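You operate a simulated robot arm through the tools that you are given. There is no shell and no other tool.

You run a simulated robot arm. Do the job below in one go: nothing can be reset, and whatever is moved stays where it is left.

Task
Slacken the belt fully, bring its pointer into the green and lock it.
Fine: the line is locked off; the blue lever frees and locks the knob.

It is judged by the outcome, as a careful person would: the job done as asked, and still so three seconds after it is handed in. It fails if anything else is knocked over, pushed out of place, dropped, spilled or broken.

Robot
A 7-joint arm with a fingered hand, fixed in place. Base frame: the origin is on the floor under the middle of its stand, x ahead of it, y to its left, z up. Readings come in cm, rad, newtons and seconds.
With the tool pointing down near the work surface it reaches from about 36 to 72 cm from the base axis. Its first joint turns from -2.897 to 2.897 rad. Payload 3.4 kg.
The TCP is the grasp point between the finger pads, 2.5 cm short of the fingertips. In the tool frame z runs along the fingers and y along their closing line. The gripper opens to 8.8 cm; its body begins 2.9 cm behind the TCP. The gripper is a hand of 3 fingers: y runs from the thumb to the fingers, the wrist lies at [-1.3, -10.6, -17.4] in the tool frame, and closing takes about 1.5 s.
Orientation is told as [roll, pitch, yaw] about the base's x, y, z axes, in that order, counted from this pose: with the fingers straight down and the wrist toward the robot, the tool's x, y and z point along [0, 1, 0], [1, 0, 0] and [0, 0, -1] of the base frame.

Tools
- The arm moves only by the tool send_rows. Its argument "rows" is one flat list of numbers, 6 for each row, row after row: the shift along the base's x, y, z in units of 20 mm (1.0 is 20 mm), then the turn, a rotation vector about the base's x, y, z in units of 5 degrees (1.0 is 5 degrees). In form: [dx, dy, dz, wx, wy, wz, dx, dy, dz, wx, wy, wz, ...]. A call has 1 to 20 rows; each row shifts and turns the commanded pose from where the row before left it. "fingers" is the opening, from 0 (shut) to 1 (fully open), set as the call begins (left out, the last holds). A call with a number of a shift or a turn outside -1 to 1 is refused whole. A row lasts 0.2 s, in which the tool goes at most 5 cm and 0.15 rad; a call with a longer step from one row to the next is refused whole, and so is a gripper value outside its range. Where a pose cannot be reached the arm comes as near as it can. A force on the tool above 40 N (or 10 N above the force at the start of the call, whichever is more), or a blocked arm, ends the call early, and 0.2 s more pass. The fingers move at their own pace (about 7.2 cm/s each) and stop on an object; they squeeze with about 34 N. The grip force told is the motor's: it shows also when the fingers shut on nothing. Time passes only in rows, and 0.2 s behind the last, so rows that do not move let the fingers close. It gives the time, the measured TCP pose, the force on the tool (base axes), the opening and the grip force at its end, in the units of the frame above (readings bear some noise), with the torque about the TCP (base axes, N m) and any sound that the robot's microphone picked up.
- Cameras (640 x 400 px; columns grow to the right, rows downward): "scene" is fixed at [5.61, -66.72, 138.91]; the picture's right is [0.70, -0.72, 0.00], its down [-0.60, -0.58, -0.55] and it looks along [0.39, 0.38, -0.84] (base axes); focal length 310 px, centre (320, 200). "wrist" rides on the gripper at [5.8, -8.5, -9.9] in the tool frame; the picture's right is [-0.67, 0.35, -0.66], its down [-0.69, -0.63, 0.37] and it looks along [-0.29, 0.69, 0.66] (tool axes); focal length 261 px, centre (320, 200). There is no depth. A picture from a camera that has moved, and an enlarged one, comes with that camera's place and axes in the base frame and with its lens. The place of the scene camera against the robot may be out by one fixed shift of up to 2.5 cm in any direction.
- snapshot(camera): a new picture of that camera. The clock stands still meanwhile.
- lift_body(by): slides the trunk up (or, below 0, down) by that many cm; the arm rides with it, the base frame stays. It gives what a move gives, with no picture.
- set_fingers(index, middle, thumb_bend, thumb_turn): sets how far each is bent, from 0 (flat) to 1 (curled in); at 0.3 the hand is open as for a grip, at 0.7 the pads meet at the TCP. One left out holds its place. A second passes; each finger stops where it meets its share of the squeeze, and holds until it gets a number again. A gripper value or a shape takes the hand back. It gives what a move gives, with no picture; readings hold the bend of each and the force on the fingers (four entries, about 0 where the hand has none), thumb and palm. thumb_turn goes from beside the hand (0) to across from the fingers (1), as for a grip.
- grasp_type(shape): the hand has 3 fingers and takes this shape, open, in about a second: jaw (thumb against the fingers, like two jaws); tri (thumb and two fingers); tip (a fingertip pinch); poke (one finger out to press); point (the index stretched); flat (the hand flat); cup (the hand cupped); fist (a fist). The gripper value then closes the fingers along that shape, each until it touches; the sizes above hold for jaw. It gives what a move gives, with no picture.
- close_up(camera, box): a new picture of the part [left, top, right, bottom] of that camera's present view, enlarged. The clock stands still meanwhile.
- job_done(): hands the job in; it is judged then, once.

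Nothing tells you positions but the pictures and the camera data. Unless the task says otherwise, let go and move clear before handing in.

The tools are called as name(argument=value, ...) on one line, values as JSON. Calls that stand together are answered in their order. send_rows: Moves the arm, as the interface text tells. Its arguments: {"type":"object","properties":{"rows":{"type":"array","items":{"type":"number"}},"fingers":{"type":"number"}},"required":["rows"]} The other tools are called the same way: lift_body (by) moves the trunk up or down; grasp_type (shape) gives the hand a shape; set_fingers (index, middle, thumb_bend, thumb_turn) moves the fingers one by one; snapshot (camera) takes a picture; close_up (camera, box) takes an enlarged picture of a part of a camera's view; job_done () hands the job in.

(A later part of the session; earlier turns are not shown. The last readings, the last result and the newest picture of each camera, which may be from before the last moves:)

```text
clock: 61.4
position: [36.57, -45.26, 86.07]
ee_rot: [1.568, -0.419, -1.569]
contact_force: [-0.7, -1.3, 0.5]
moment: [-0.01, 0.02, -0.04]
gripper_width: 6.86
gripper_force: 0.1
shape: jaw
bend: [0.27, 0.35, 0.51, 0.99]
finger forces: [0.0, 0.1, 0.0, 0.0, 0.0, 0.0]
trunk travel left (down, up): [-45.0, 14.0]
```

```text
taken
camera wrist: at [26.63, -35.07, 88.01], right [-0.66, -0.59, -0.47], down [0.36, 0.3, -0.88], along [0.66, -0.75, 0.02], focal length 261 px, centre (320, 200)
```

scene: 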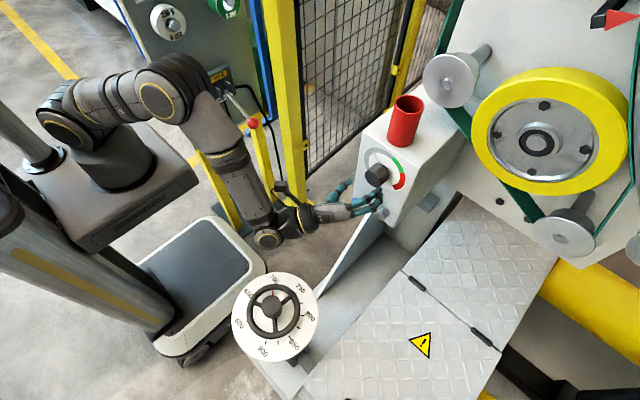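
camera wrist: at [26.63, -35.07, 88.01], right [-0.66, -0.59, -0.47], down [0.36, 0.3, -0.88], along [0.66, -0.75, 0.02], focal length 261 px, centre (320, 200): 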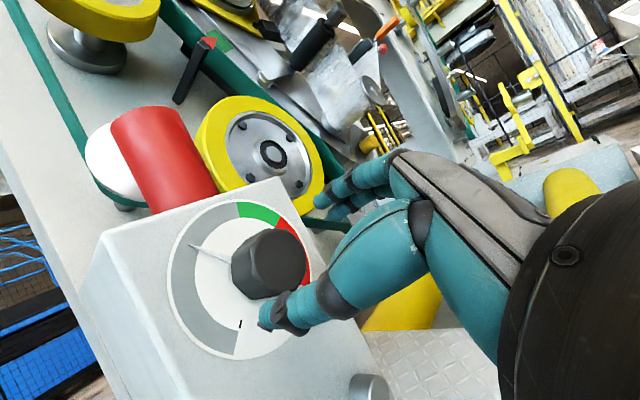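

The hand is at roll 66°, the knob untouched. I advance 4 cm over the knob and grip again.

send_rows(rows=[0.4, 0, 0, 0, 0, 0, 0.4, 0, 0, 0, 0, 0, 0.4, 0, 0, 0, 0, 0, 0.4, 0, 0, 0, 0, 0, 0.4, 0, 0, 0, 0, 0, 0, 0, 0, 0, 0, 0])

send_rows(rows=[0, 0, 0, 0, 0, 0, 0, 0, 0, 0, 0, 0, 0, 0, 0, 0, 0, 0, 0, 0, 0, 0, 0, 0, 0, 0, 0, 0, 0, 0, 0, 0, 0, 0, 0, 0], fingers=0)

snapshot(camera="wrist")

close_up(camera="scene", box=[350, 130, 420, 200])

```text
clock: 62.8
position: [40.51, -45.27, 86.04]
ee_rot: [1.567, -0.419, -1.568]
contact_force: [1.0, -0.1, 0.0]
moment: [-0.01, -0.01, 0.03]
gripper_width: 6.86
gripper_force: 0.0
shape: jaw
bend: [0.27, 0.35, 0.51, 0.99]
finger forces: [0.0, 0.1, 0.0, 0.0, 0.0, 0.0]
trunk travel left (down, up): [-45.0, 14.0]
```

```text
clock: 64.2
position: [40.54, -45.19, 86.09]
ee_rot: [1.569, -0.418, -1.568]
contact_force: [1.2, 0.8, -1.2]
moment: [-0.02, 0.02, -0.01]
gripper_width: 3.64
gripper_force: 33.9
shape: jaw
bend: [0.74, 0.48, 0.72, 1.0]
finger forces: [19.8, 10.8, 0.0, 0.1, 30.8, 0.1]
trunk travel left (down, up): [-45.0, 14.0]
```

```text
taken
camera wrist: at [30.69, -35.09, 88.0], right [-0.65, -0.59, -0.47], down [0.36, 0.3, -0.88], along [0.66, -0.75, 0.02], focal length 261 px, centre (320, 200)
```

wrist: 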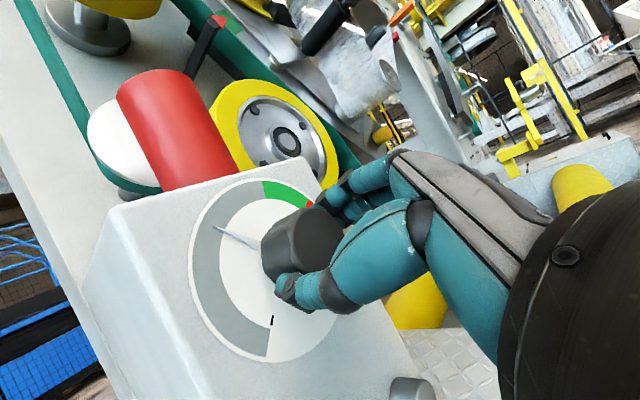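

```text
5.71 times, centred on (385, 165) of scene
camera zoom: at [5.61, -66.72, 138.91], right [0.7, -0.72, 0.0], down [-0.6, -0.58, -0.55], along [0.39, 0.38, -0.84], focal length 1770 px, centre (-51, 400)
```

zoom: 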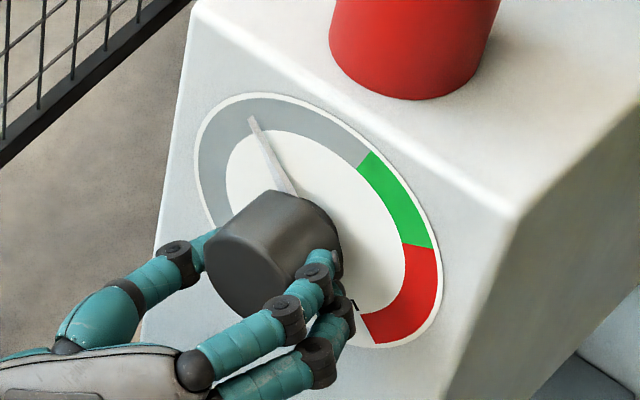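

Gripped again, needle unchanged. I turn clockwise 60° and look.

send_rows(rows=[0, 0, 0, 1, 0, 0, 0, 0, 0, 1, 0, 0, 0, 0, 0, 1, 0, 0, 0, 0, 0, 1, 0, 0, 0, 0, 0, 1, 0, 0, 0, 0, 0, 1, 0, 0, 0, 0, 0, 1, 0, 0, 0, 0, 0, 1, 0, 0, 0, 0, 0, 1, 0, 0, 0, 0, 0, 1, 0, 0, 0, 0, 0, 1, 0, 0, 0, 0, 0, 1, 0, 0, 0, 0, 0, 0, 0, 0])

snapshot(camera="wrist")

close_up(camera="scene", box=[350, 130, 420, 200])

```text
clock: 67.0
position: [40.55, -45.15, 86.04]
ee_rot: [1.572, 0.631, -1.569]
contact_force: [5.3, -5.0, 5.0]
moment: [-0.09, -0.09, -0.1]
gripper_width: 3.57
gripper_force: 34.3
shape: jaw
bend: [0.74, 0.48, 0.72, 1.0]
finger forces: [21.8, 10.1, 0.0, 0.1, 30.5, 0.1]
trunk travel left (down, up): [-45.0, 14.0]
```

```text
taken
camera wrist: at [30.65, -41.76, 95.82], right [-0.65, 0.11, -0.75], down [0.36, 0.91, -0.18], along [0.66, -0.39, -0.64], focal length 261 px, centre (320, 200)
```

wrist: 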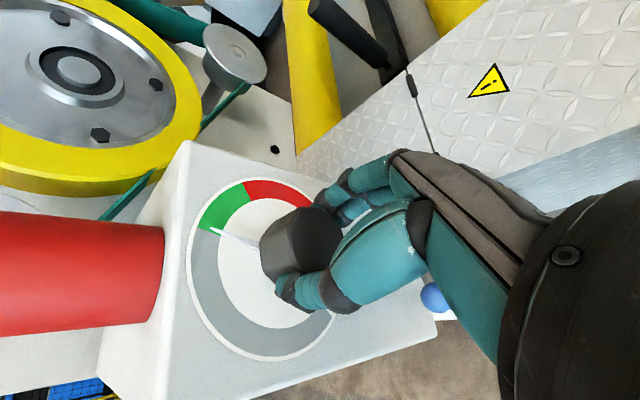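

```text
5.71 times, centred on (385, 165) of scene
camera zoom: at [5.61, -66.72, 138.91], right [0.7, -0.72, 0.0], down [-0.6, -0.58, -0.55], along [0.39, 0.38, -0.84], focal length 1770 px, centre (-51, 400)
```

zoom: 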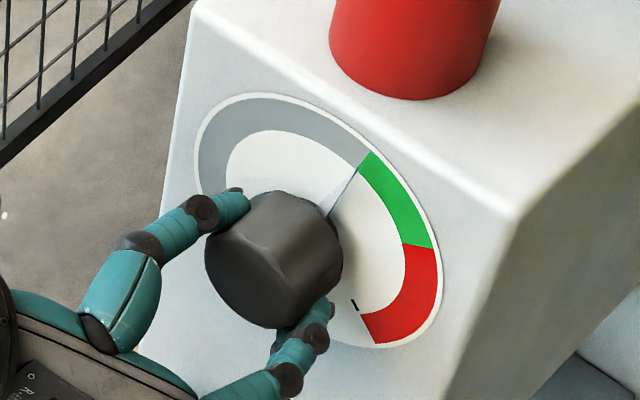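

The needle is right at the start of the green. I turn another 21° to reach the middle of the green.

send_rows(rows=[0, 0, 0, 1, 0, 0, 0, 0, 0, 1, 0, 0, 0, 0, 0, 1, 0, 0, 0, 0, 0, 1, 0, 0, 0, 0, 0, 0.2, 0, 0, 0, 0, 0, 0, 0, 0])

close_up(camera="wrist", box=[170, 150, 370, 370])

close_up(camera="scene", box=[350, 130, 420, 200])

```text
clock: 68.4
position: [40.49, -45.24, 85.92]
ee_rot: [1.574, 0.997, -1.565]
contact_force: [4.3, -6.1, 2.0]
moment: [-0.07, -0.06, -0.08]
gripper_width: 3.59
gripper_force: 34.6
shape: jaw
bend: [0.74, 0.49, 0.72, 1.0]
finger forces: [21.6, 10.1, 0.0, 0.0, 30.9, 0.0]
trunk travel left (down, up): [-45.0, 14.0]
```

```text
1.82 times, centred on (270, 260) of wrist
camera zoom: at [30.65, -45.45, 96.41], right [-0.65, 0.37, -0.66], down [0.36, 0.92, 0.16], along [0.66, -0.14, -0.74], focal length 474 px, centre (411, 91)
```

zoom: 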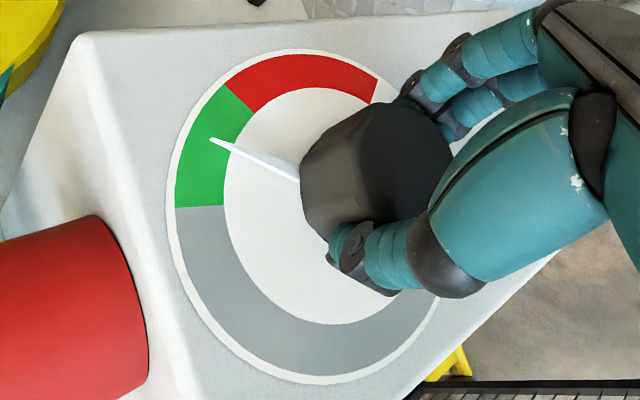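

```text
5.71 times, centred on (385, 165) of scene
camera zoom: at [5.61, -66.72, 138.91], right [0.7, -0.72, 0.0], down [-0.6, -0.58, -0.55], along [0.39, 0.38, -0.84], focal length 1770 px, centre (-51, 400)
```

zoom: 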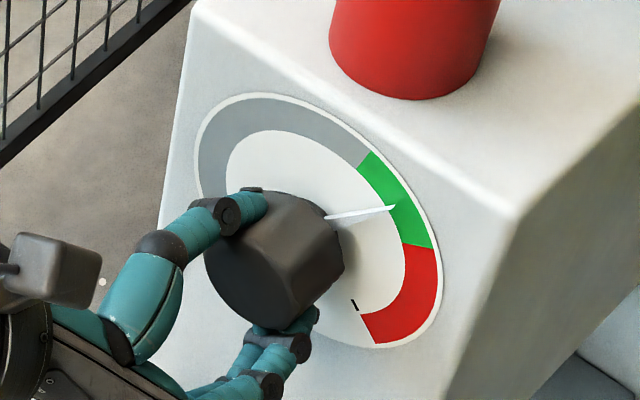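

The needle is in the middle of the green from both cameras. I release the knob, back off, and check it stays.

send_rows(rows=[0, 0, 0, 0, 0, 0, 0, 0, 0, 0, 0, 0, 0, 0, 0, 0, 0, 0, 0, 0, 0, 0, 0, 0, -0.4, 0, 0, 0, 0, 0, -0.5, 0, 0, 0, 0, 0, -0.6, 0, 0, 0, 0, 0, -0.6, 0, 0, 0, 0, 0, -0.6, 0, 0, 0, 0, 0, -0.6, 0, 0, 0, 0, 0], fingers=0.8)

close_up(camera="scene", box=[340, 130, 420, 240])

snapshot(camera="wrist")

```text
clock: 70.6
position: [34.01, -45.19, 86.19]
ee_rot: [1.577, 0.995, -1.563]
contact_force: [0.4, -1.0, 0.2]
moment: [0.01, -0.01, 0.03]
gripper_width: 7.01
gripper_force: 0.1
shape: jaw
bend: [0.27, 0.34, 0.49, 0.99]
finger forces: [0.0, 0.0, 0.0, 0.0, 0.0, 0.1]
trunk travel left (down, up): [-45.0, 14.0]
```

```text
3.64 times, centred on (380, 185) of scene
camera zoom: at [5.61, -66.72, 138.91], right [0.7, -0.72, 0.0], down [-0.6, -0.58, -0.55], along [0.39, 0.38, -0.84], focal length 1126 px, centre (102, 254)
```

zoom: 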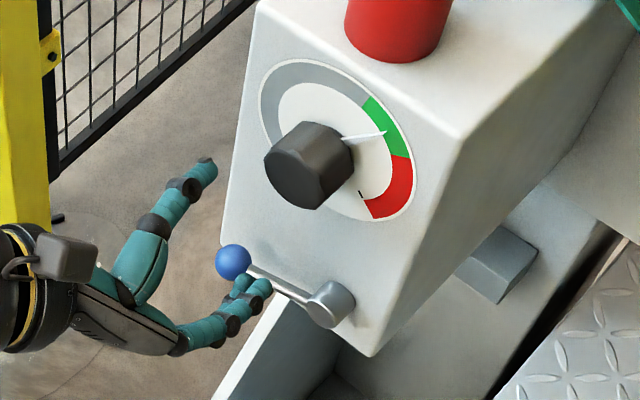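

```text
taken
camera wrist: at [24.01, -45.42, 96.46], right [-0.65, 0.37, -0.66], down [0.36, 0.92, 0.16], along [0.66, -0.14, -0.74], focal length 261 px, centre (320, 200)
```

wrist: 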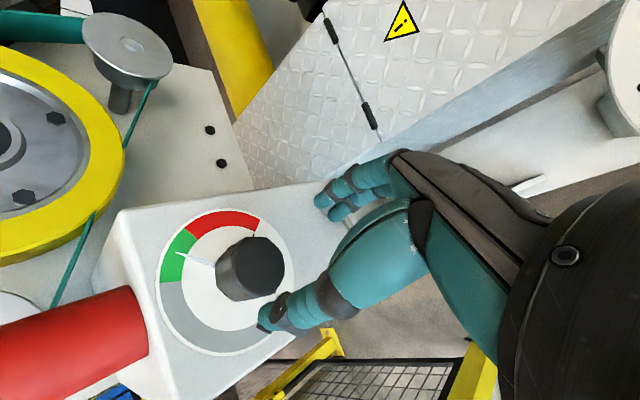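

The needle stays mid-green after release. Now for locking: with roll ≈135° the thumb sits up-left of the lever ball and can push it down-right along its arc. I move down to a standoff in front of the ball.

send_rows(rows=[0.03, 0.15, -0.92, -0.3, 0, 0, 0.03, 0.15, -0.92, -0.3, 0, 0, 0.03, 0.15, -0.92, -0.3, 0, 0, 0.03, 0.15, -0.92, -0.3, 0, 0, 0.03, 0.15, -0.92, -0.3, 0, 0, 0.03, 0.15, -0.92, -0.3, 0, 0, 0.03, 0.15, -0.92, -0.3, 0, 0, 0.03, 0.15, -0.92, -0.3, 0, 0, 0, 0, 0, 0, 0, 0], fingers=0.8)

snapshot(camera="scene")

snapshot(camera="wrist")

```text
clock: 72.6
position: [34.4, -42.82, 71.23]
ee_rot: [1.573, 0.784, -1.567]
contact_force: [0.2, 0.5, -0.2]
moment: [0.0, -0.04, 0.01]
gripper_width: 7.02
gripper_force: 0.0
shape: jaw
bend: [0.27, 0.34, 0.49, 0.99]
finger forces: [0.0, 0.1, 0.0, 0.0, 0.0, 0.0]
trunk travel left (down, up): [-45.0, 14.0]
```

```text
taken
```

scene: 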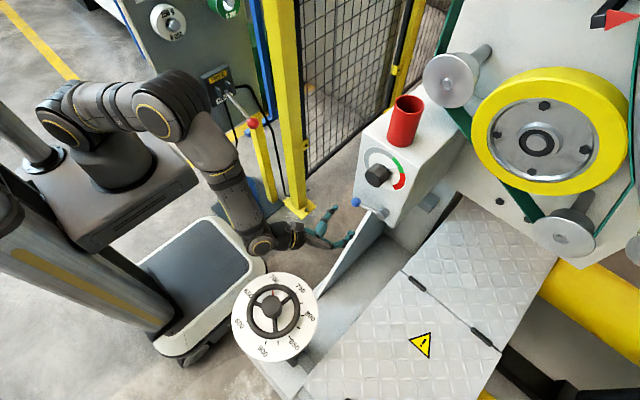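

```text
taken
camera wrist: at [24.51, -40.86, 81.44], right [-0.65, 0.23, -0.72], down [0.36, 0.93, -0.04], along [0.66, -0.29, -0.69], focal length 261 px, centre (320, 200)
```

wrist: 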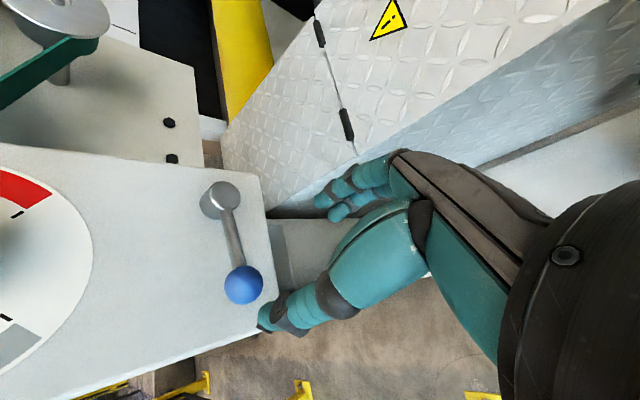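

Roll 135° is reached with the ball ahead at [41.9,-41.9,72.5]. I move in so the ball sits between thumb (above-left) and fingers (below-right).

send_rows(rows=[0.49, 0, 0.02, 0, 0, 0, 0.49, 0, 0.02, 0, 0, 0, 0.49, 0, 0.02, 0, 0, 0, 0.49, 0, 0.02, 0, 0, 0, 0.49, 0, 0.02, 0, 0, 0, 0.49, 0, 0.02, 0, 0, 0, 0, 0, 0, 0, 0, 0])

close_up(camera="scene", box=[270, 160, 430, 270])

snapshot(camera="wrist")

```text
clock: 74.2
position: [40.28, -42.75, 71.48]
ee_rot: [1.574, 0.786, -1.566]
contact_force: [0.7, 0.0, -0.5]
moment: [0.01, 0.02, 0.01]
gripper_width: 7.01
gripper_force: 0.1
shape: jaw
bend: [0.27, 0.34, 0.49, 0.99]
finger forces: [0.0, 0.1, 0.0, 0.1, 0.1, 0.0]
trunk travel left (down, up): [-45.0, 14.0]
```

```text
3.64 times, centred on (350, 215) of scene
camera zoom: at [5.61, -66.72, 138.91], right [0.7, -0.72, 0.0], down [-0.6, -0.58, -0.55], along [0.39, 0.38, -0.84], focal length 1126 px, centre (211, 146)
```

zoom: 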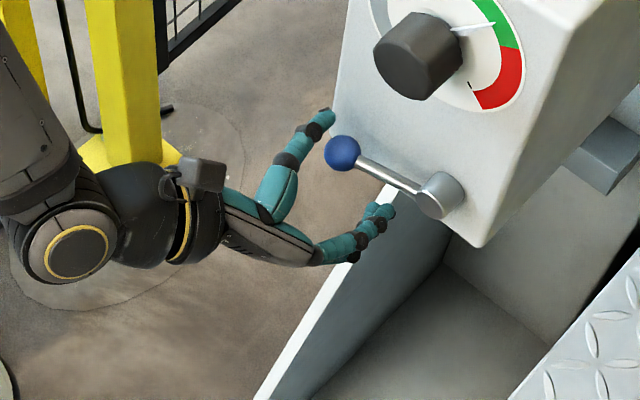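

```text
taken
camera wrist: at [30.4, -40.89, 81.75], right [-0.65, 0.23, -0.72], down [0.36, 0.93, -0.04], along [0.66, -0.29, -0.69], focal length 261 px, centre (320, 200)
```

wrist: 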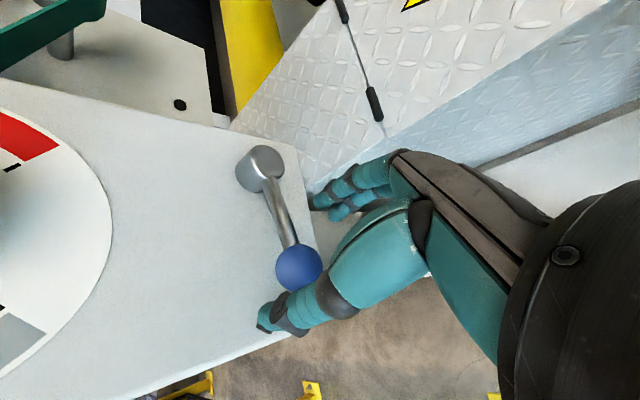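

The ball lies between thumb and fingers without contact. I bring the thumb onto it and start pushing down along the arc.

send_rows(rows=[0, -0.12, -0.12, 0, 0, 0, 0, -0.12, -0.12, 0, 0, 0, 0, -0.013, -0.3, 0, 0, 0, 0, -0.04, -0.3, 0, 0, 0, 0, 0, 0, 0, 0, 0])

close_up(camera="scene", box=[270, 160, 430, 270])

snapshot(camera="wrist")

```text
clock: 75.4
position: [40.35, -43.42, 69.84]
ee_rot: [1.573, 0.786, -1.565]
contact_force: [0.2, 1.2, 1.8]
moment: [0.06, 0.02, -0.02]
gripper_width: 7.09
gripper_force: 0.0
shape: jaw
bend: [0.27, 0.34, 0.47, 0.98]
finger forces: [0.0, 0.0, 0.1, 0.0, 2.0, 0.0]
trunk travel left (down, up): [-45.0, 14.0]
```

```text
3.64 times, centred on (350, 215) of scene
camera zoom: at [5.61, -66.72, 138.91], right [0.7, -0.72, 0.0], down [-0.6, -0.58, -0.55], along [0.39, 0.38, -0.84], focal length 1126 px, centre (211, 146)
```

zoom: 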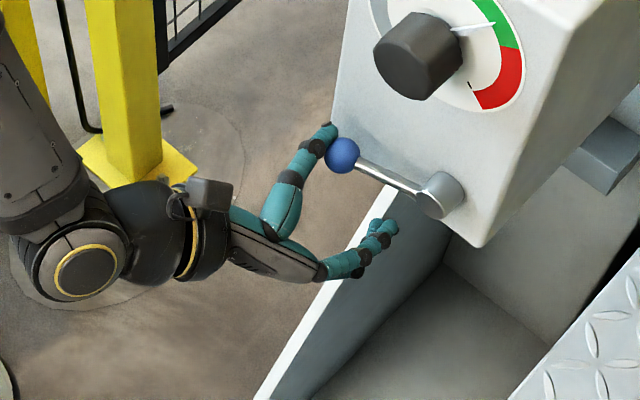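

```text
taken
camera wrist: at [30.41, -41.47, 80.11], right [-0.65, 0.23, -0.72], down [0.36, 0.93, -0.04], along [0.66, -0.29, -0.69], focal length 261 px, centre (320, 200)
```

wrist: 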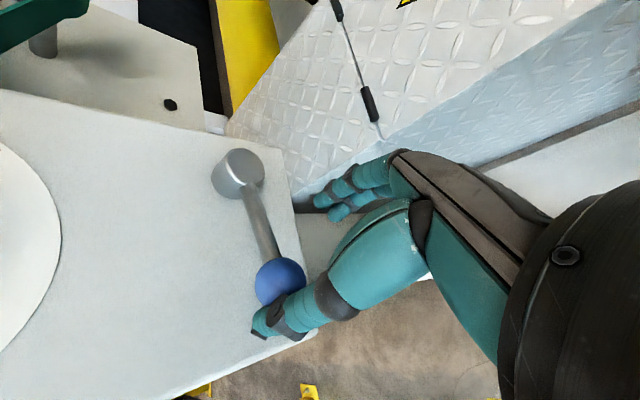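

The thumb touches the ball with 2 N. I keep following the arc down to about 50°.

send_rows(rows=[0, -0.06, -0.3, 0, 0, 0, 0, -0.09, -0.295, 0, 0, 0, 0, -0.12, -0.28, 0, 0, 0, 0, -0.14, -0.275, 0, 0, 0, 0, -0.165, -0.257, 0, 0, 0, 0, 0, 0, 0, 0, 0])

close_up(camera="scene", box=[270, 160, 430, 270])

snapshot(camera="wrist")

```text
clock: 76.8
position: [40.27, -44.53, 66.91]
ee_rot: [1.572, 0.786, -1.567]
contact_force: [0.1, -0.2, 0.1]
moment: [-0.02, 0.0, 0.03]
gripper_width: 7.05
gripper_force: 0.1
shape: jaw
bend: [0.27, 0.34, 0.49, 0.99]
finger forces: [0.0, 0.0, 0.0, 0.1, 0.2, 0.1]
trunk travel left (down, up): [-45.0, 14.0]
```

```text
3.64 times, centred on (350, 215) of scene
camera zoom: at [5.61, -66.72, 138.91], right [0.7, -0.72, 0.0], down [-0.6, -0.58, -0.55], along [0.39, 0.38, -0.84], focal length 1126 px, centre (211, 146)
```

zoom: 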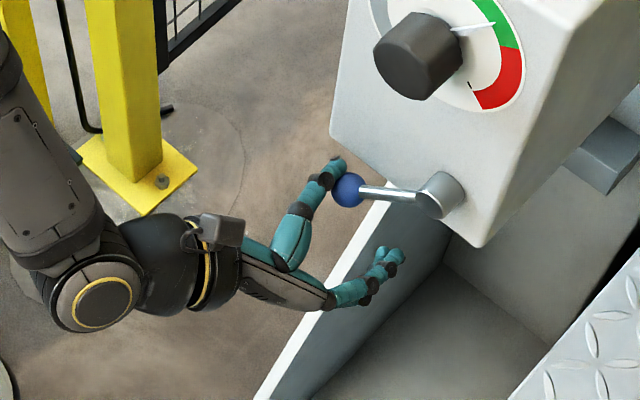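

```text
taken
camera wrist: at [30.38, -42.61, 77.26], right [-0.65, 0.23, -0.72], down [0.36, 0.93, -0.04], along [0.66, -0.29, -0.69], focal length 261 px, centre (320, 200)
```

wrist: 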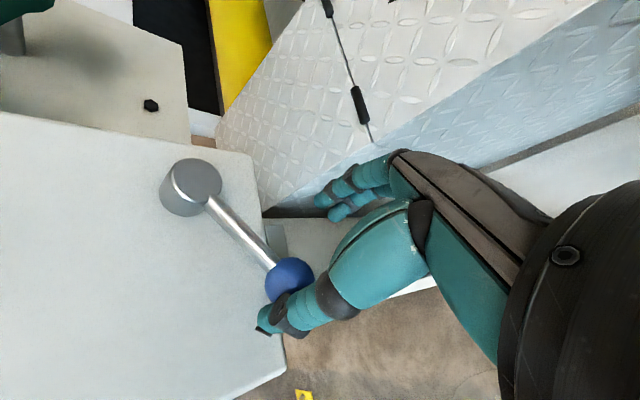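

The lever moved down to about 58°. I continue, easing the roll to ~127° and yawing slightly so the wrist keeps clear of the handwheel.

send_rows(rows=[-0.03, -0.22, -0.2, -0.32, 0, -0.2, -0.03, -0.24, -0.185, -0.32, 0, -0.2, -0.03, -0.25, -0.17, -0.32, 0, -0.2, -0.03, -0.26, -0.155, -0.32, 0, -0.2, -0.03, -0.27, -0.14, -0.32, 0, -0.2, 0, 0, 0, 0, 0, 0])

close_up(camera="scene", box=[270, 160, 430, 270])

snapshot(camera="wrist")

```text
clock: 78.2
position: [40.11, -47.01, 65.41]
ee_rot: [1.579, 0.648, -1.651]
contact_force: [-0.1, 0.3, 0.0]
moment: [-0.01, -0.01, 0.02]
gripper_width: 7.04
gripper_force: 0.1
shape: jaw
bend: [0.27, 0.34, 0.49, 0.99]
finger forces: [0.0, 0.0, 0.0, 0.1, 0.3, 0.0]
trunk travel left (down, up): [-45.0, 14.0]
```

```text
3.64 times, centred on (350, 215) of scene
camera zoom: at [5.61, -66.72, 138.91], right [0.7, -0.72, 0.0], down [-0.6, -0.58, -0.55], along [0.39, 0.38, -0.84], focal length 1126 px, centre (211, 146)
```

zoom: 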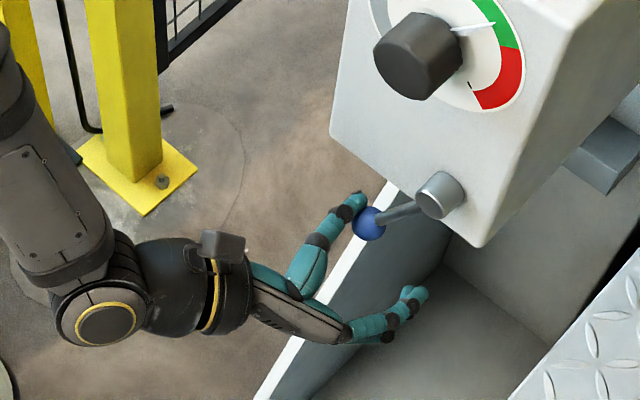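

```text
taken
camera wrist: at [30.36, -42.83, 75.15], right [-0.64, 0.18, -0.75], down [0.44, 0.88, -0.17], along [0.63, -0.44, -0.64], focal length 261 px, centre (320, 200)
```

wrist: 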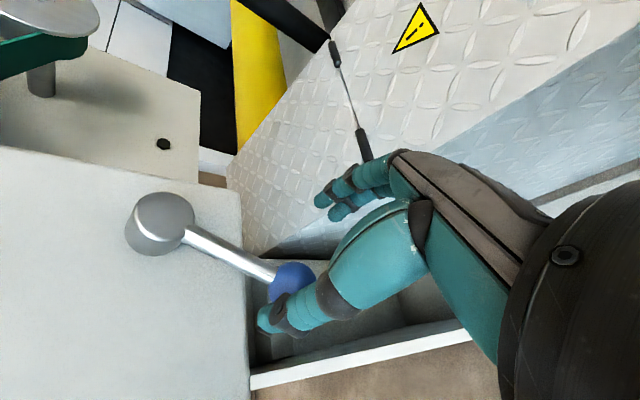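

Lever at about 31°. I continue toward straight down, slowing near the end.

send_rows(rows=[0, -0.26, -0.12, -0.25, 0, -0.2, 0, -0.26, -0.1, -0.25, 0, -0.2, 0, -0.26, -0.08, -0.25, 0, -0.2, 0, -0.26, -0.06, -0.25, 0, -0.2, 0, -0.26, -0.05, -0.25, 0, -0.2, 0, 0, 0, 0, 0, 0])

close_up(camera="scene", box=[270, 160, 430, 270])

snapshot(camera="wrist")

```text
clock: 79.6
position: [39.97, -49.69, 64.55]
ee_rot: [1.594, 0.536, -1.727]
contact_force: [-0.5, 0.9, 1.0]
moment: [0.0, 0.04, 0.01]
gripper_width: 7.03
gripper_force: 0.1
shape: jaw
bend: [0.27, 0.34, 0.49, 0.99]
finger forces: [0.0, 0.0, 0.0, 0.0, 0.1, 0.1]
trunk travel left (down, up): [-45.0, 14.0]
```

```text
3.64 times, centred on (350, 215) of scene
camera zoom: at [5.61, -66.72, 138.91], right [0.7, -0.72, 0.0], down [-0.6, -0.58, -0.55], along [0.39, 0.38, -0.84], focal length 1126 px, centre (211, 146)
```

zoom: 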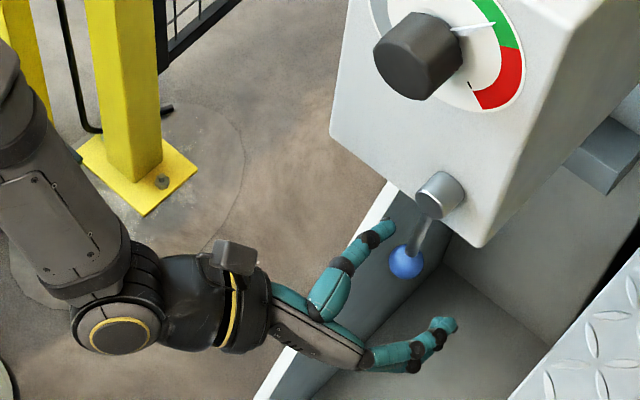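

```text
taken
camera wrist: at [30.8, -43.61, 73.82], right [-0.62, 0.15, -0.77], down [0.52, 0.82, -0.26], along [0.59, -0.56, -0.59], focal length 261 px, centre (320, 200)
```

wrist: 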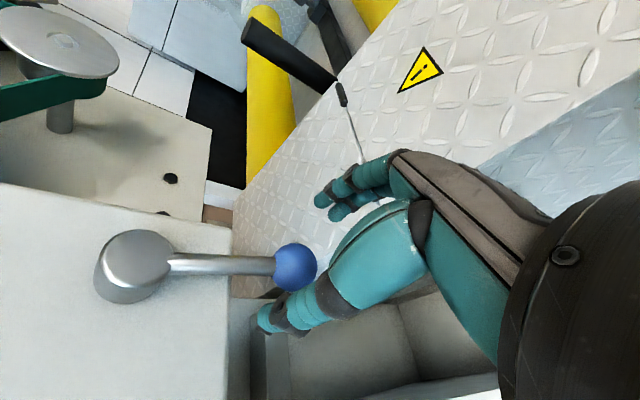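

The lever has snapped ahead to straight down (ball ≈[41.9,-48.8,65.5]), its original locked position. I push gently a little further to confirm it's against the stop.

send_rows(rows=[0, -0.15, -0.01, 0, 0, 0, 0, -0.15, 0, 0, 0, 0, 0, -0.15, 0, 0, 0, 0, 0, -0.1, 0, 0, 0, 0, 0, 0, 0, 0, 0, 0])

snapshot(camera="wrist")

close_up(camera="scene", box=[270, 160, 430, 270])

```text
clock: 80.8
position: [40.03, -50.64, 64.48]
ee_rot: [1.597, 0.541, -1.727]
contact_force: [-0.9, 0.7, 0.4]
moment: [-0.01, 0.0, 0.02]
gripper_width: 7.05
gripper_force: 0.2
shape: jaw
bend: [0.27, 0.34, 0.49, 0.99]
finger forces: [0.0, 0.0, 0.1, 0.0, 0.4, 0.0]
trunk travel left (down, up): [-45.0, 14.0]
```

```text
taken
camera wrist: at [30.8, -44.7, 73.78], right [-0.62, 0.15, -0.77], down [0.52, 0.82, -0.26], along [0.59, -0.56, -0.59], focal length 261 px, centre (320, 200)
```

wrist: 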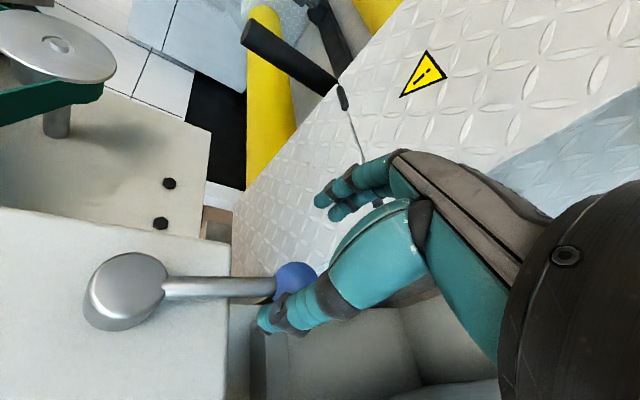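

```text
3.64 times, centred on (350, 215) of scene
camera zoom: at [5.61, -66.72, 138.91], right [0.7, -0.72, 0.0], down [-0.6, -0.58, -0.55], along [0.39, 0.38, -0.84], focal length 1126 px, centre (211, 146)
```

zoom: 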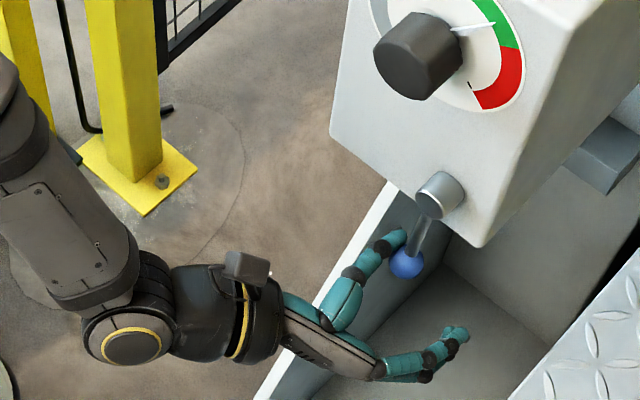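

The thumb just reaches the ball now. Another few millimetres to feel the stop.

send_rows(rows=[0, -0.1, 0, 0, 0, 0, 0, -0.1, 0, 0, 0, 0, 0, 0, 0, 0, 0, 0])

close_up(camera="scene", box=[350, 195, 405, 245])

```text
clock: 81.6
position: [39.95, -50.97, 64.54]
ee_rot: [1.597, 0.537, -1.728]
contact_force: [0.4, 2.8, 0.2]
moment: [-0.02, -0.01, 0.03]
gripper_width: 7.08
gripper_force: 0.0
shape: jaw
bend: [0.27, 0.34, 0.47, 0.99]
finger forces: [0.0, 0.0, 0.1, 0.0, 1.9, 0.0]
trunk travel left (down, up): [-45.0, 14.0]
```

```text
8.00 times, centred on (378, 220) of scene
camera zoom: at [5.61, -66.72, 138.91], right [0.7, -0.72, 0.0], down [-0.6, -0.58, -0.55], along [0.39, 0.38, -0.84], focal length 2478 px, centre (-140, 40)
```

zoom: 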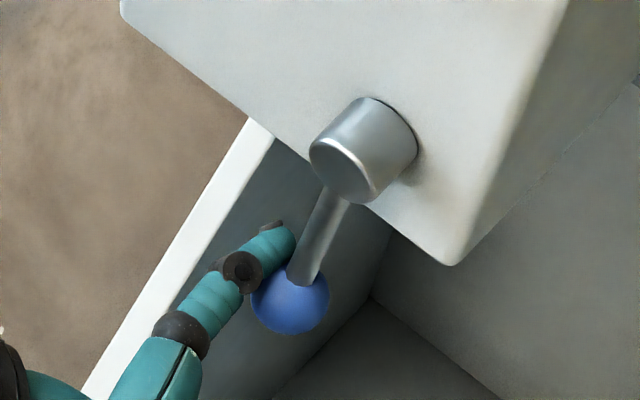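

The ball is at exactly its original pixel position. One more small push to confirm it's a hard stop.

send_rows(rows=[0, -0.12, 0, 0, 0, 0, 0, -0.12, 0, 0, 0, 0, 0, 0, 0, 0, 0, 0])

close_up(camera="scene", box=[350, 195, 405, 245])

```text
clock: 82.4
position: [40.01, -51.61, 64.51]
ee_rot: [1.597, 0.537, -1.728]
contact_force: [-0.2, 5.1, 1.6]
moment: [-0.03, -0.02, 0.08]
gripper_width: 7.14
gripper_force: 0.1
shape: jaw
bend: [0.27, 0.34, 0.45, 0.99]
finger forces: [0.0, 0.1, 0.0, 0.0, 4.0, 0.1]
trunk travel left (down, up): [-45.0, 14.0]
```

```text
8.00 times, centred on (378, 220) of scene
camera zoom: at [5.61, -66.72, 138.91], right [0.7, -0.72, 0.0], down [-0.6, -0.58, -0.55], along [0.39, 0.38, -0.84], focal length 2478 px, centre (-140, 40)
```

zoom: 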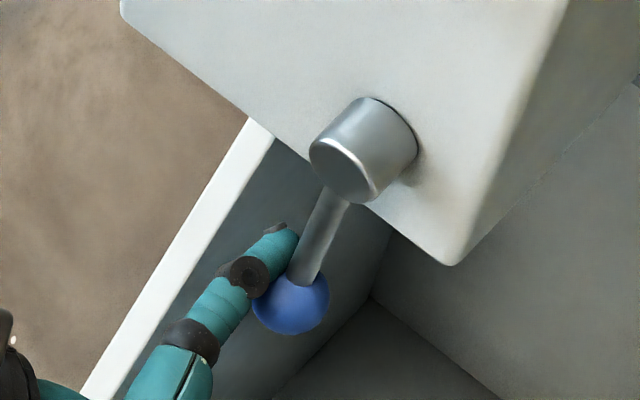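

The ball held its place under a 5 N push: the lever is at its stop in the locked position. I release pressure and retreat back and upward, clear of the lever and handwheel.

send_rows(rows=[0, 0.2, 0, 0, 0, 0, 0, 0.2, 0, 0, 0, 0, 0, 0.2, 0, 0, 0, 0, -0.5, 0.1, 0.4, 0, 0, 0, -0.5, 0.1, 0.5, 0, 0, 0, -0.5, 0.1, 0.5, 0, 0, 0, -0.5, 0.1, 0.5, 0, 0, 0, -0.5, 0.1, 0.5, 0, 0, 0, -0.5, 0.1, 0.5, 0, 0, 0, 0, 0, 0, 0, 0, 0])

snapshot(camera="scene")

close_up(camera="scene", box=[340, 130, 430, 240])

```text
clock: 84.6
position: [34.1, -49.15, 70.38]
ee_rot: [1.595, 0.539, -1.727]
contact_force: [1.3, -0.4, 0.0]
moment: [0.0, -0.02, 0.01]
gripper_width: 7.03
gripper_force: 0.0
shape: jaw
bend: [0.27, 0.34, 0.49, 0.99]
finger forces: [0.0, 0.1, 0.0, 0.0, 0.0, 0.1]
trunk travel left (down, up): [-45.0, 14.0]
```

```text
taken
```

scene: 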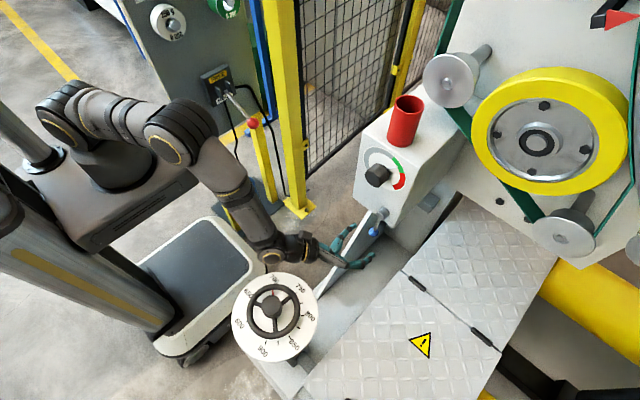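

```text
3.64 times, centred on (385, 185) of scene
camera zoom: at [5.61, -66.72, 138.91], right [0.7, -0.72, 0.0], down [-0.6, -0.58, -0.55], along [0.39, 0.38, -0.84], focal length 1126 px, centre (84, 254)
```

zoom: 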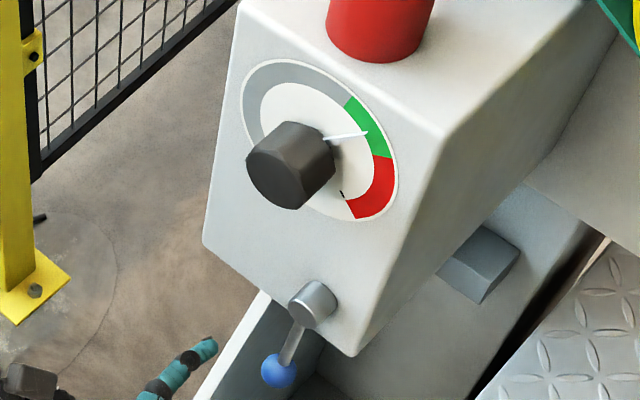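

The needle is in the green and the lever down. I raise the hand clear and then take a frontal look for the final check.

send_rows(rows=[-0.3, 0.4, 1, 0, 0, 0, -0.3, 0.4, 1, 0, 0, 0, -0.3, 0.4, 1, 0, 0, 0, -0.3, 0.4, 1, 0, 0, 0, -0.2, 0.4, 1, 0, 0, 0, 0, 0.4, 1, 0, 0, 0, 0, 0.4, 1, 0, 0, 0, 0, 0.4, 1, 0, 0, 0, 0, 0.4, 1, 0, 0, 0, 0, 0, 0, 0, 0, 0])

snapshot(camera="scene")

snapshot(camera="wrist")

```text
clock: 86.8
position: [31.24, -41.98, 88.36]
ee_rot: [1.595, 0.537, -1.729]
contact_force: [-0.3, 0.9, -0.3]
moment: [0.02, 0.02, 0.02]
gripper_width: 7.04
gripper_force: 0.0
shape: jaw
bend: [0.27, 0.34, 0.49, 0.99]
finger forces: [0.0, 0.0, 0.0, 0.1, 0.1, 0.0]
trunk travel left (down, up): [-45.0, 14.0]
```

```text
taken
```

scene: 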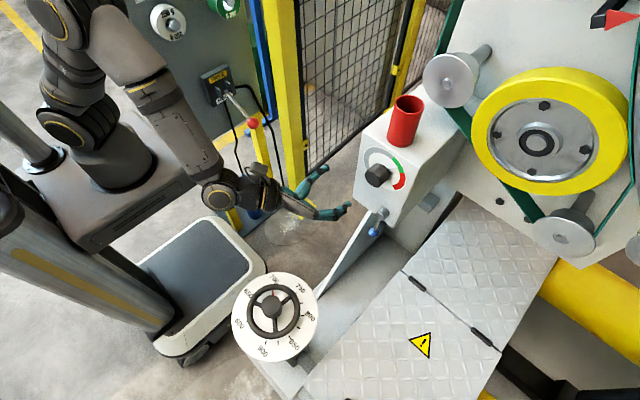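

```text
taken
camera wrist: at [22.06, -35.96, 97.61], right [-0.62, 0.15, -0.77], down [0.52, 0.82, -0.26], along [0.59, -0.56, -0.59], focal length 261 px, centre (320, 200)
```

wrist: 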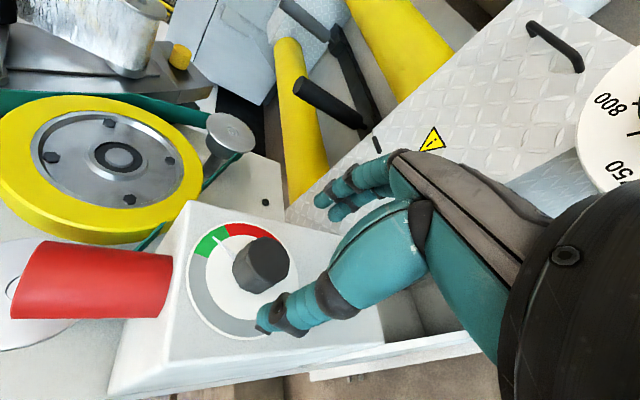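

I enlarge the gauge, lever, and handwheel for a final verification.

close_up(camera="wrist", box=[170, 210, 310, 350])

close_up(camera="scene", box=[345, 135, 425, 245])

close_up(camera="scene", box=[210, 250, 350, 390])

```text
2.86 times, centred on (240, 280) of wrist
camera zoom: at [22.06, -35.96, 97.61], right [-0.62, 0.15, -0.77], down [0.52, 0.82, -0.26], along [0.59, -0.56, -0.59], focal length 745 px, centre (549, -29)
```

zoom: 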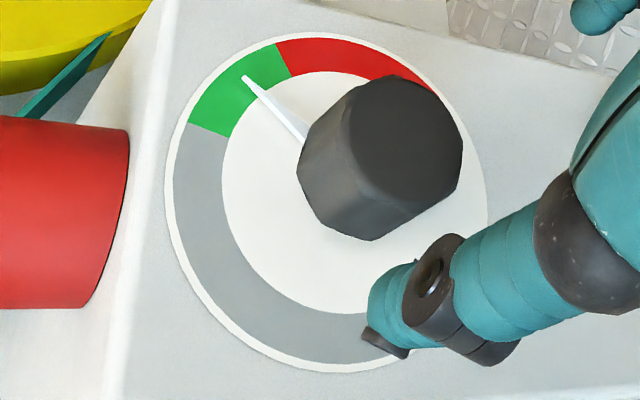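

```text
3.64 times, centred on (385, 190) of scene
camera zoom: at [5.61, -66.72, 138.91], right [0.7, -0.72, 0.0], down [-0.6, -0.58, -0.55], along [0.39, 0.38, -0.84], focal length 1126 px, centre (84, 236)
```

zoom: 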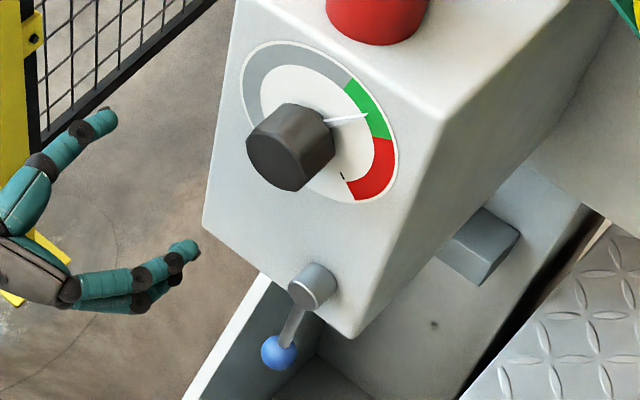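

```text
2.86 times, centred on (280, 320) of scene
camera zoom: at [5.61, -66.72, 138.91], right [0.7, -0.72, 0.0], down [-0.6, -0.58, -0.55], along [0.39, 0.38, -0.84], focal length 885 px, centre (434, -143)
```

zoom: 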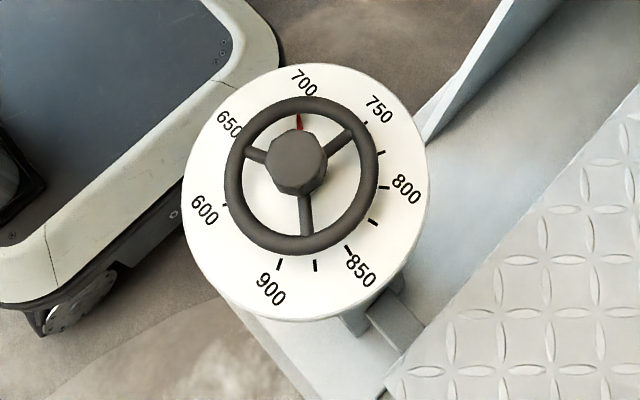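

The gauge needle is mid-green and the lever down. The handwheel's spokes look very slightly different from the first picture, so I'll look closer to see whether it was disturbed.

close_up(camera="scene", box=[250, 265, 300, 315])

close_up(camera="scene", box=[230, 265, 320, 365])

```text
8.00 times, centred on (275, 290) of scene
camera zoom: at [5.61, -66.72, 138.91], right [0.7, -0.72, 0.0], down [-0.6, -0.58, -0.55], along [0.39, 0.38, -0.84], focal length 2478 px, centre (680, -520)
```

zoom: 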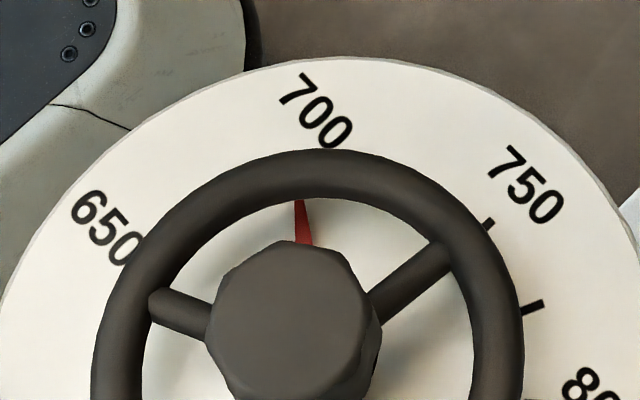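

```text
4.00 times, centred on (275, 315) of scene
camera zoom: at [5.61, -66.72, 138.91], right [0.7, -0.72, 0.0], down [-0.6, -0.58, -0.55], along [0.39, 0.38, -0.84], focal length 1239 px, centre (500, -260)
```

zoom: 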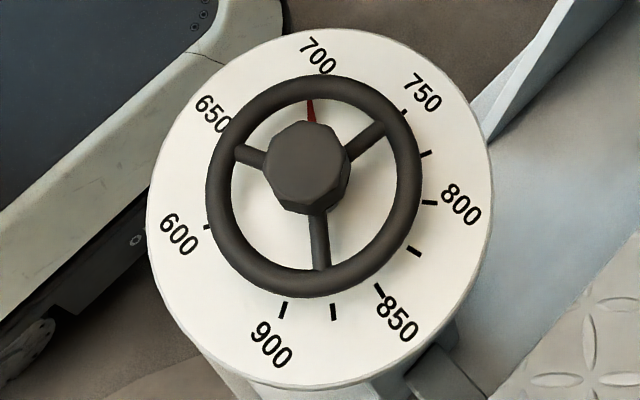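

The red handwheel pointer now reads slightly left of 700 (about 695), whereas it stood at 700 at the start; my wrist probably brushed its hub early on. A careful person would put it back, so I'll bring the hand above the wheel, fingers down, to look and correct it.

send_rows(rows=[-0.4, 0, 0.15, -0.267, 0.899, 0.407, -0.4, 0, 0.15, -0.267, 0.899, 0.407, -0.4, 0, 0.15, -0.267, 0.899, 0.407, -0.4, 0, 0.15, -0.267, 0.899, 0.407, -0.4, 0, 0.15, -0.267, 0.899, 0.407, -0.4, 0, 0.15, -0.267, 0.899, 0.407, -0.4, 0, 0.15, -0.267, 0.899, 0.407, -0.4, 0, 0.15, -0.267, 0.899, 0.407, -0.4, 0, 0.15, -0.267, 0.899, 0.407, -0.4, 0, 0.15, -0.267, 0.899, 0.407])

snapshot(camera="scene")

```text
clock: 89.0
position: [23.17, -41.98, 91.41]
ee_rot: [0.797, 0.194, -1.659]
contact_force: [0.2, 0.3, -0.7]
moment: [0.01, -0.01, 0.01]
gripper_width: 7.06
gripper_force: 0.1
shape: jaw
bend: [0.27, 0.34, 0.49, 0.99]
finger forces: [0.1, 0.0, 0.0, 0.1, 0.0, 0.1]
trunk travel left (down, up): [-45.0, 14.0]
```

```text
taken
```

scene: 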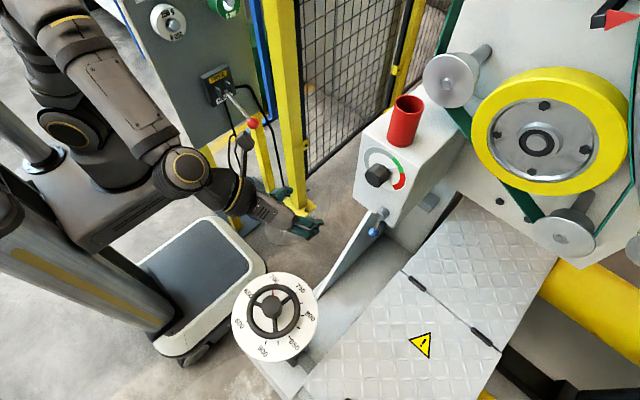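

Continuing to turn the fingers down while moving above the handwheel.

send_rows(rows=[-0.6, 0, 0.15, -0.267, 0.899, 0.407, -0.6, 0, 0.15, -0.267, 0.899, 0.407, -0.6, 0, 0.15, -0.267, 0.899, 0.407, -0.6, 0, 0.15, -0.267, 0.899, 0.407, -0.6, 0, 0.15, -0.267, 0.899, 0.407, -0.6, 0, 0.15, -0.267, 0.899, 0.407, -0.6, 0, 0.15, -0.267, 0.899, 0.407, -0.6, 0, 0.15, -0.267, 0.899, 0.407, -0.6, 0, 0.15, -0.267, 0.899, 0.407, -0.6, 0, 0.15, -0.267, 0.899, 0.407])

snapshot(camera="scene")

snapshot(camera="wrist")

```text
clock: 91.2
position: [11.3, -41.98, 94.44]
ee_rot: [0.0, 0.0, -1.363]
contact_force: [-0.4, 0.9, -0.2]
moment: [0.03, 0.02, 0.0]
gripper_width: 7.05
gripper_force: 0.1
shape: jaw
bend: [0.27, 0.34, 0.49, 0.99]
finger forces: [0.0, 0.1, 0.0, 0.1, 0.1, 0.0]
trunk travel left (down, up): [-45.0, 14.0]
```

```text
taken
```

scene: 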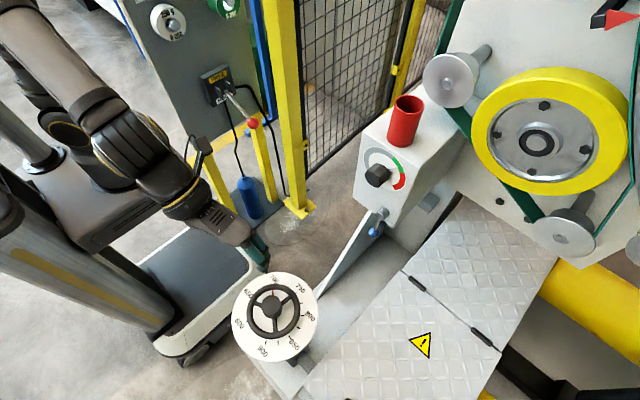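

```text
taken
camera wrist: at [15.17, -32.43, 104.42], right [-0.58, -0.48, 0.66], down [-0.8, 0.48, -0.37], along [-0.14, -0.74, -0.66], focal length 261 px, centre (320, 200)
```

wrist: 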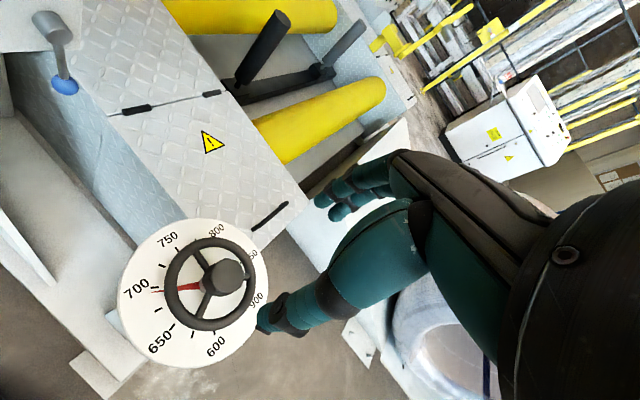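

Reached, fingers pointing down. I take an enlarged view of the handwheel from here.

close_up(camera="wrist", box=[110, 215, 280, 370])

close_up(camera="scene", box=[210, 250, 350, 390])

```text
2.58 times, centred on (195, 292) of wrist
camera zoom: at [15.17, -32.43, 104.42], right [-0.58, -0.48, 0.66], down [-0.8, 0.48, -0.37], along [-0.14, -0.74, -0.66], focal length 673 px, centre (643, -39)
```

zoom: 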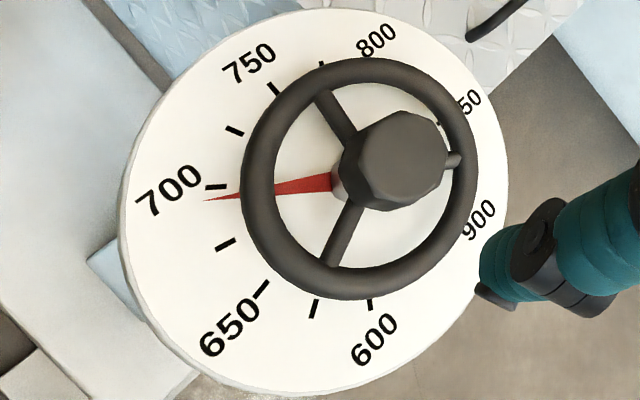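

```text
2.86 times, centred on (280, 320) of scene
camera zoom: at [5.61, -66.72, 138.91], right [0.7, -0.72, 0.0], down [-0.6, -0.58, -0.55], along [0.39, 0.38, -0.84], focal length 885 px, centre (434, -143)
```

zoom: 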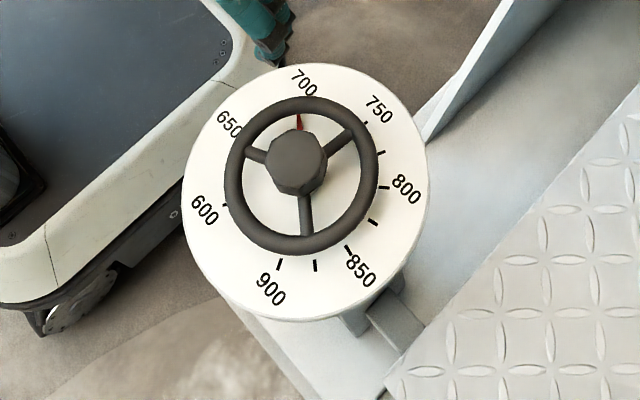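

The pointer reads just under 700 (about 5° toward 650). The ring top is near z≈71, centre ≈[10.1,-45.1], radius ≈5.2 cm. I close the fingers into a blunt tip and go above the ring's +x side, to nudge it back by light friction.

send_rows(rows=[0.25, -0.194, -0.9, 0, 0, 0, 0.25, -0.194, -0.9, 0, 0, 0, 0.25, -0.194, -0.9, 0, 0, 0, 0.25, -0.194, -0.9, 0, 0, 0, 0.25, -0.194, -0.9, 0, 0, 0, 0.25, -0.194, -0.9, 0, 0, 0, 0.25, -0.194, -0.9, 0, 0, 0, 0.25, -0.194, -0.9, 0, 0, 0, 0, 0, 0, 0, 0, 0], fingers=0)

snapshot(camera="wrist")

close_up(camera="scene", box=[210, 230, 350, 370])

```text
clock: 93.2
position: [15.21, -45.26, 79.85]
ee_rot: [-0.001, 0.001, -1.365]
contact_force: [-0.6, 1.0, 0.4]
moment: [-0.03, 0.0, 0.0]
gripper_width: 0.0
gripper_force: 33.5
shape: jaw
bend: [0.7, 0.7, 0.72, 1.0]
finger forces: [0.0, 0.0, 0.0, 0.0, 0.1, 0.0]
trunk travel left (down, up): [-45.0, 14.0]
```

```text
taken
camera wrist: at [19.18, -35.62, 89.99], right [-0.58, -0.48, 0.65], down [-0.8, 0.48, -0.37], along [-0.14, -0.74, -0.66], focal length 261 px, centre (320, 200)
```

wrist: 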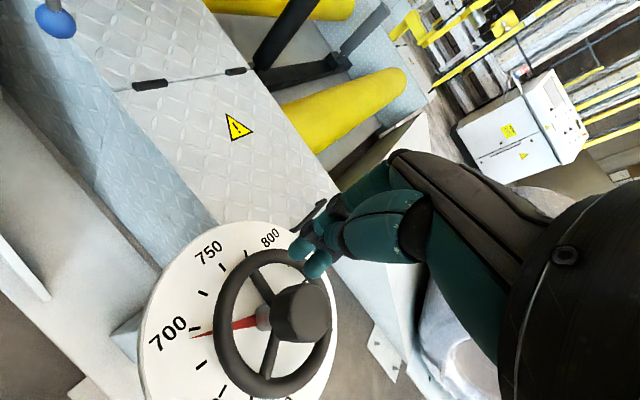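

```text
2.86 times, centred on (280, 300) of scene
camera zoom: at [5.61, -66.72, 138.91], right [0.7, -0.72, 0.0], down [-0.6, -0.58, -0.55], along [0.39, 0.38, -0.84], focal length 885 px, centre (434, -86)
```

zoom: 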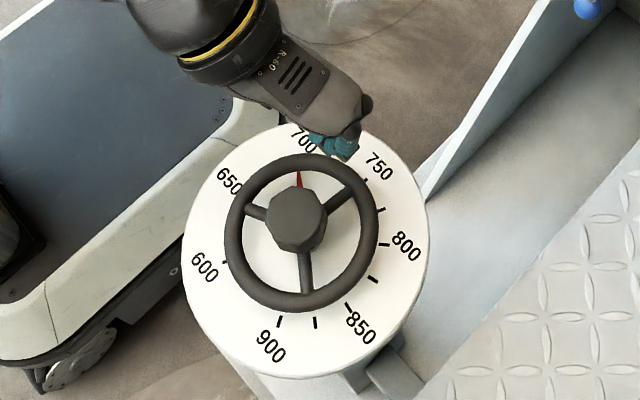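

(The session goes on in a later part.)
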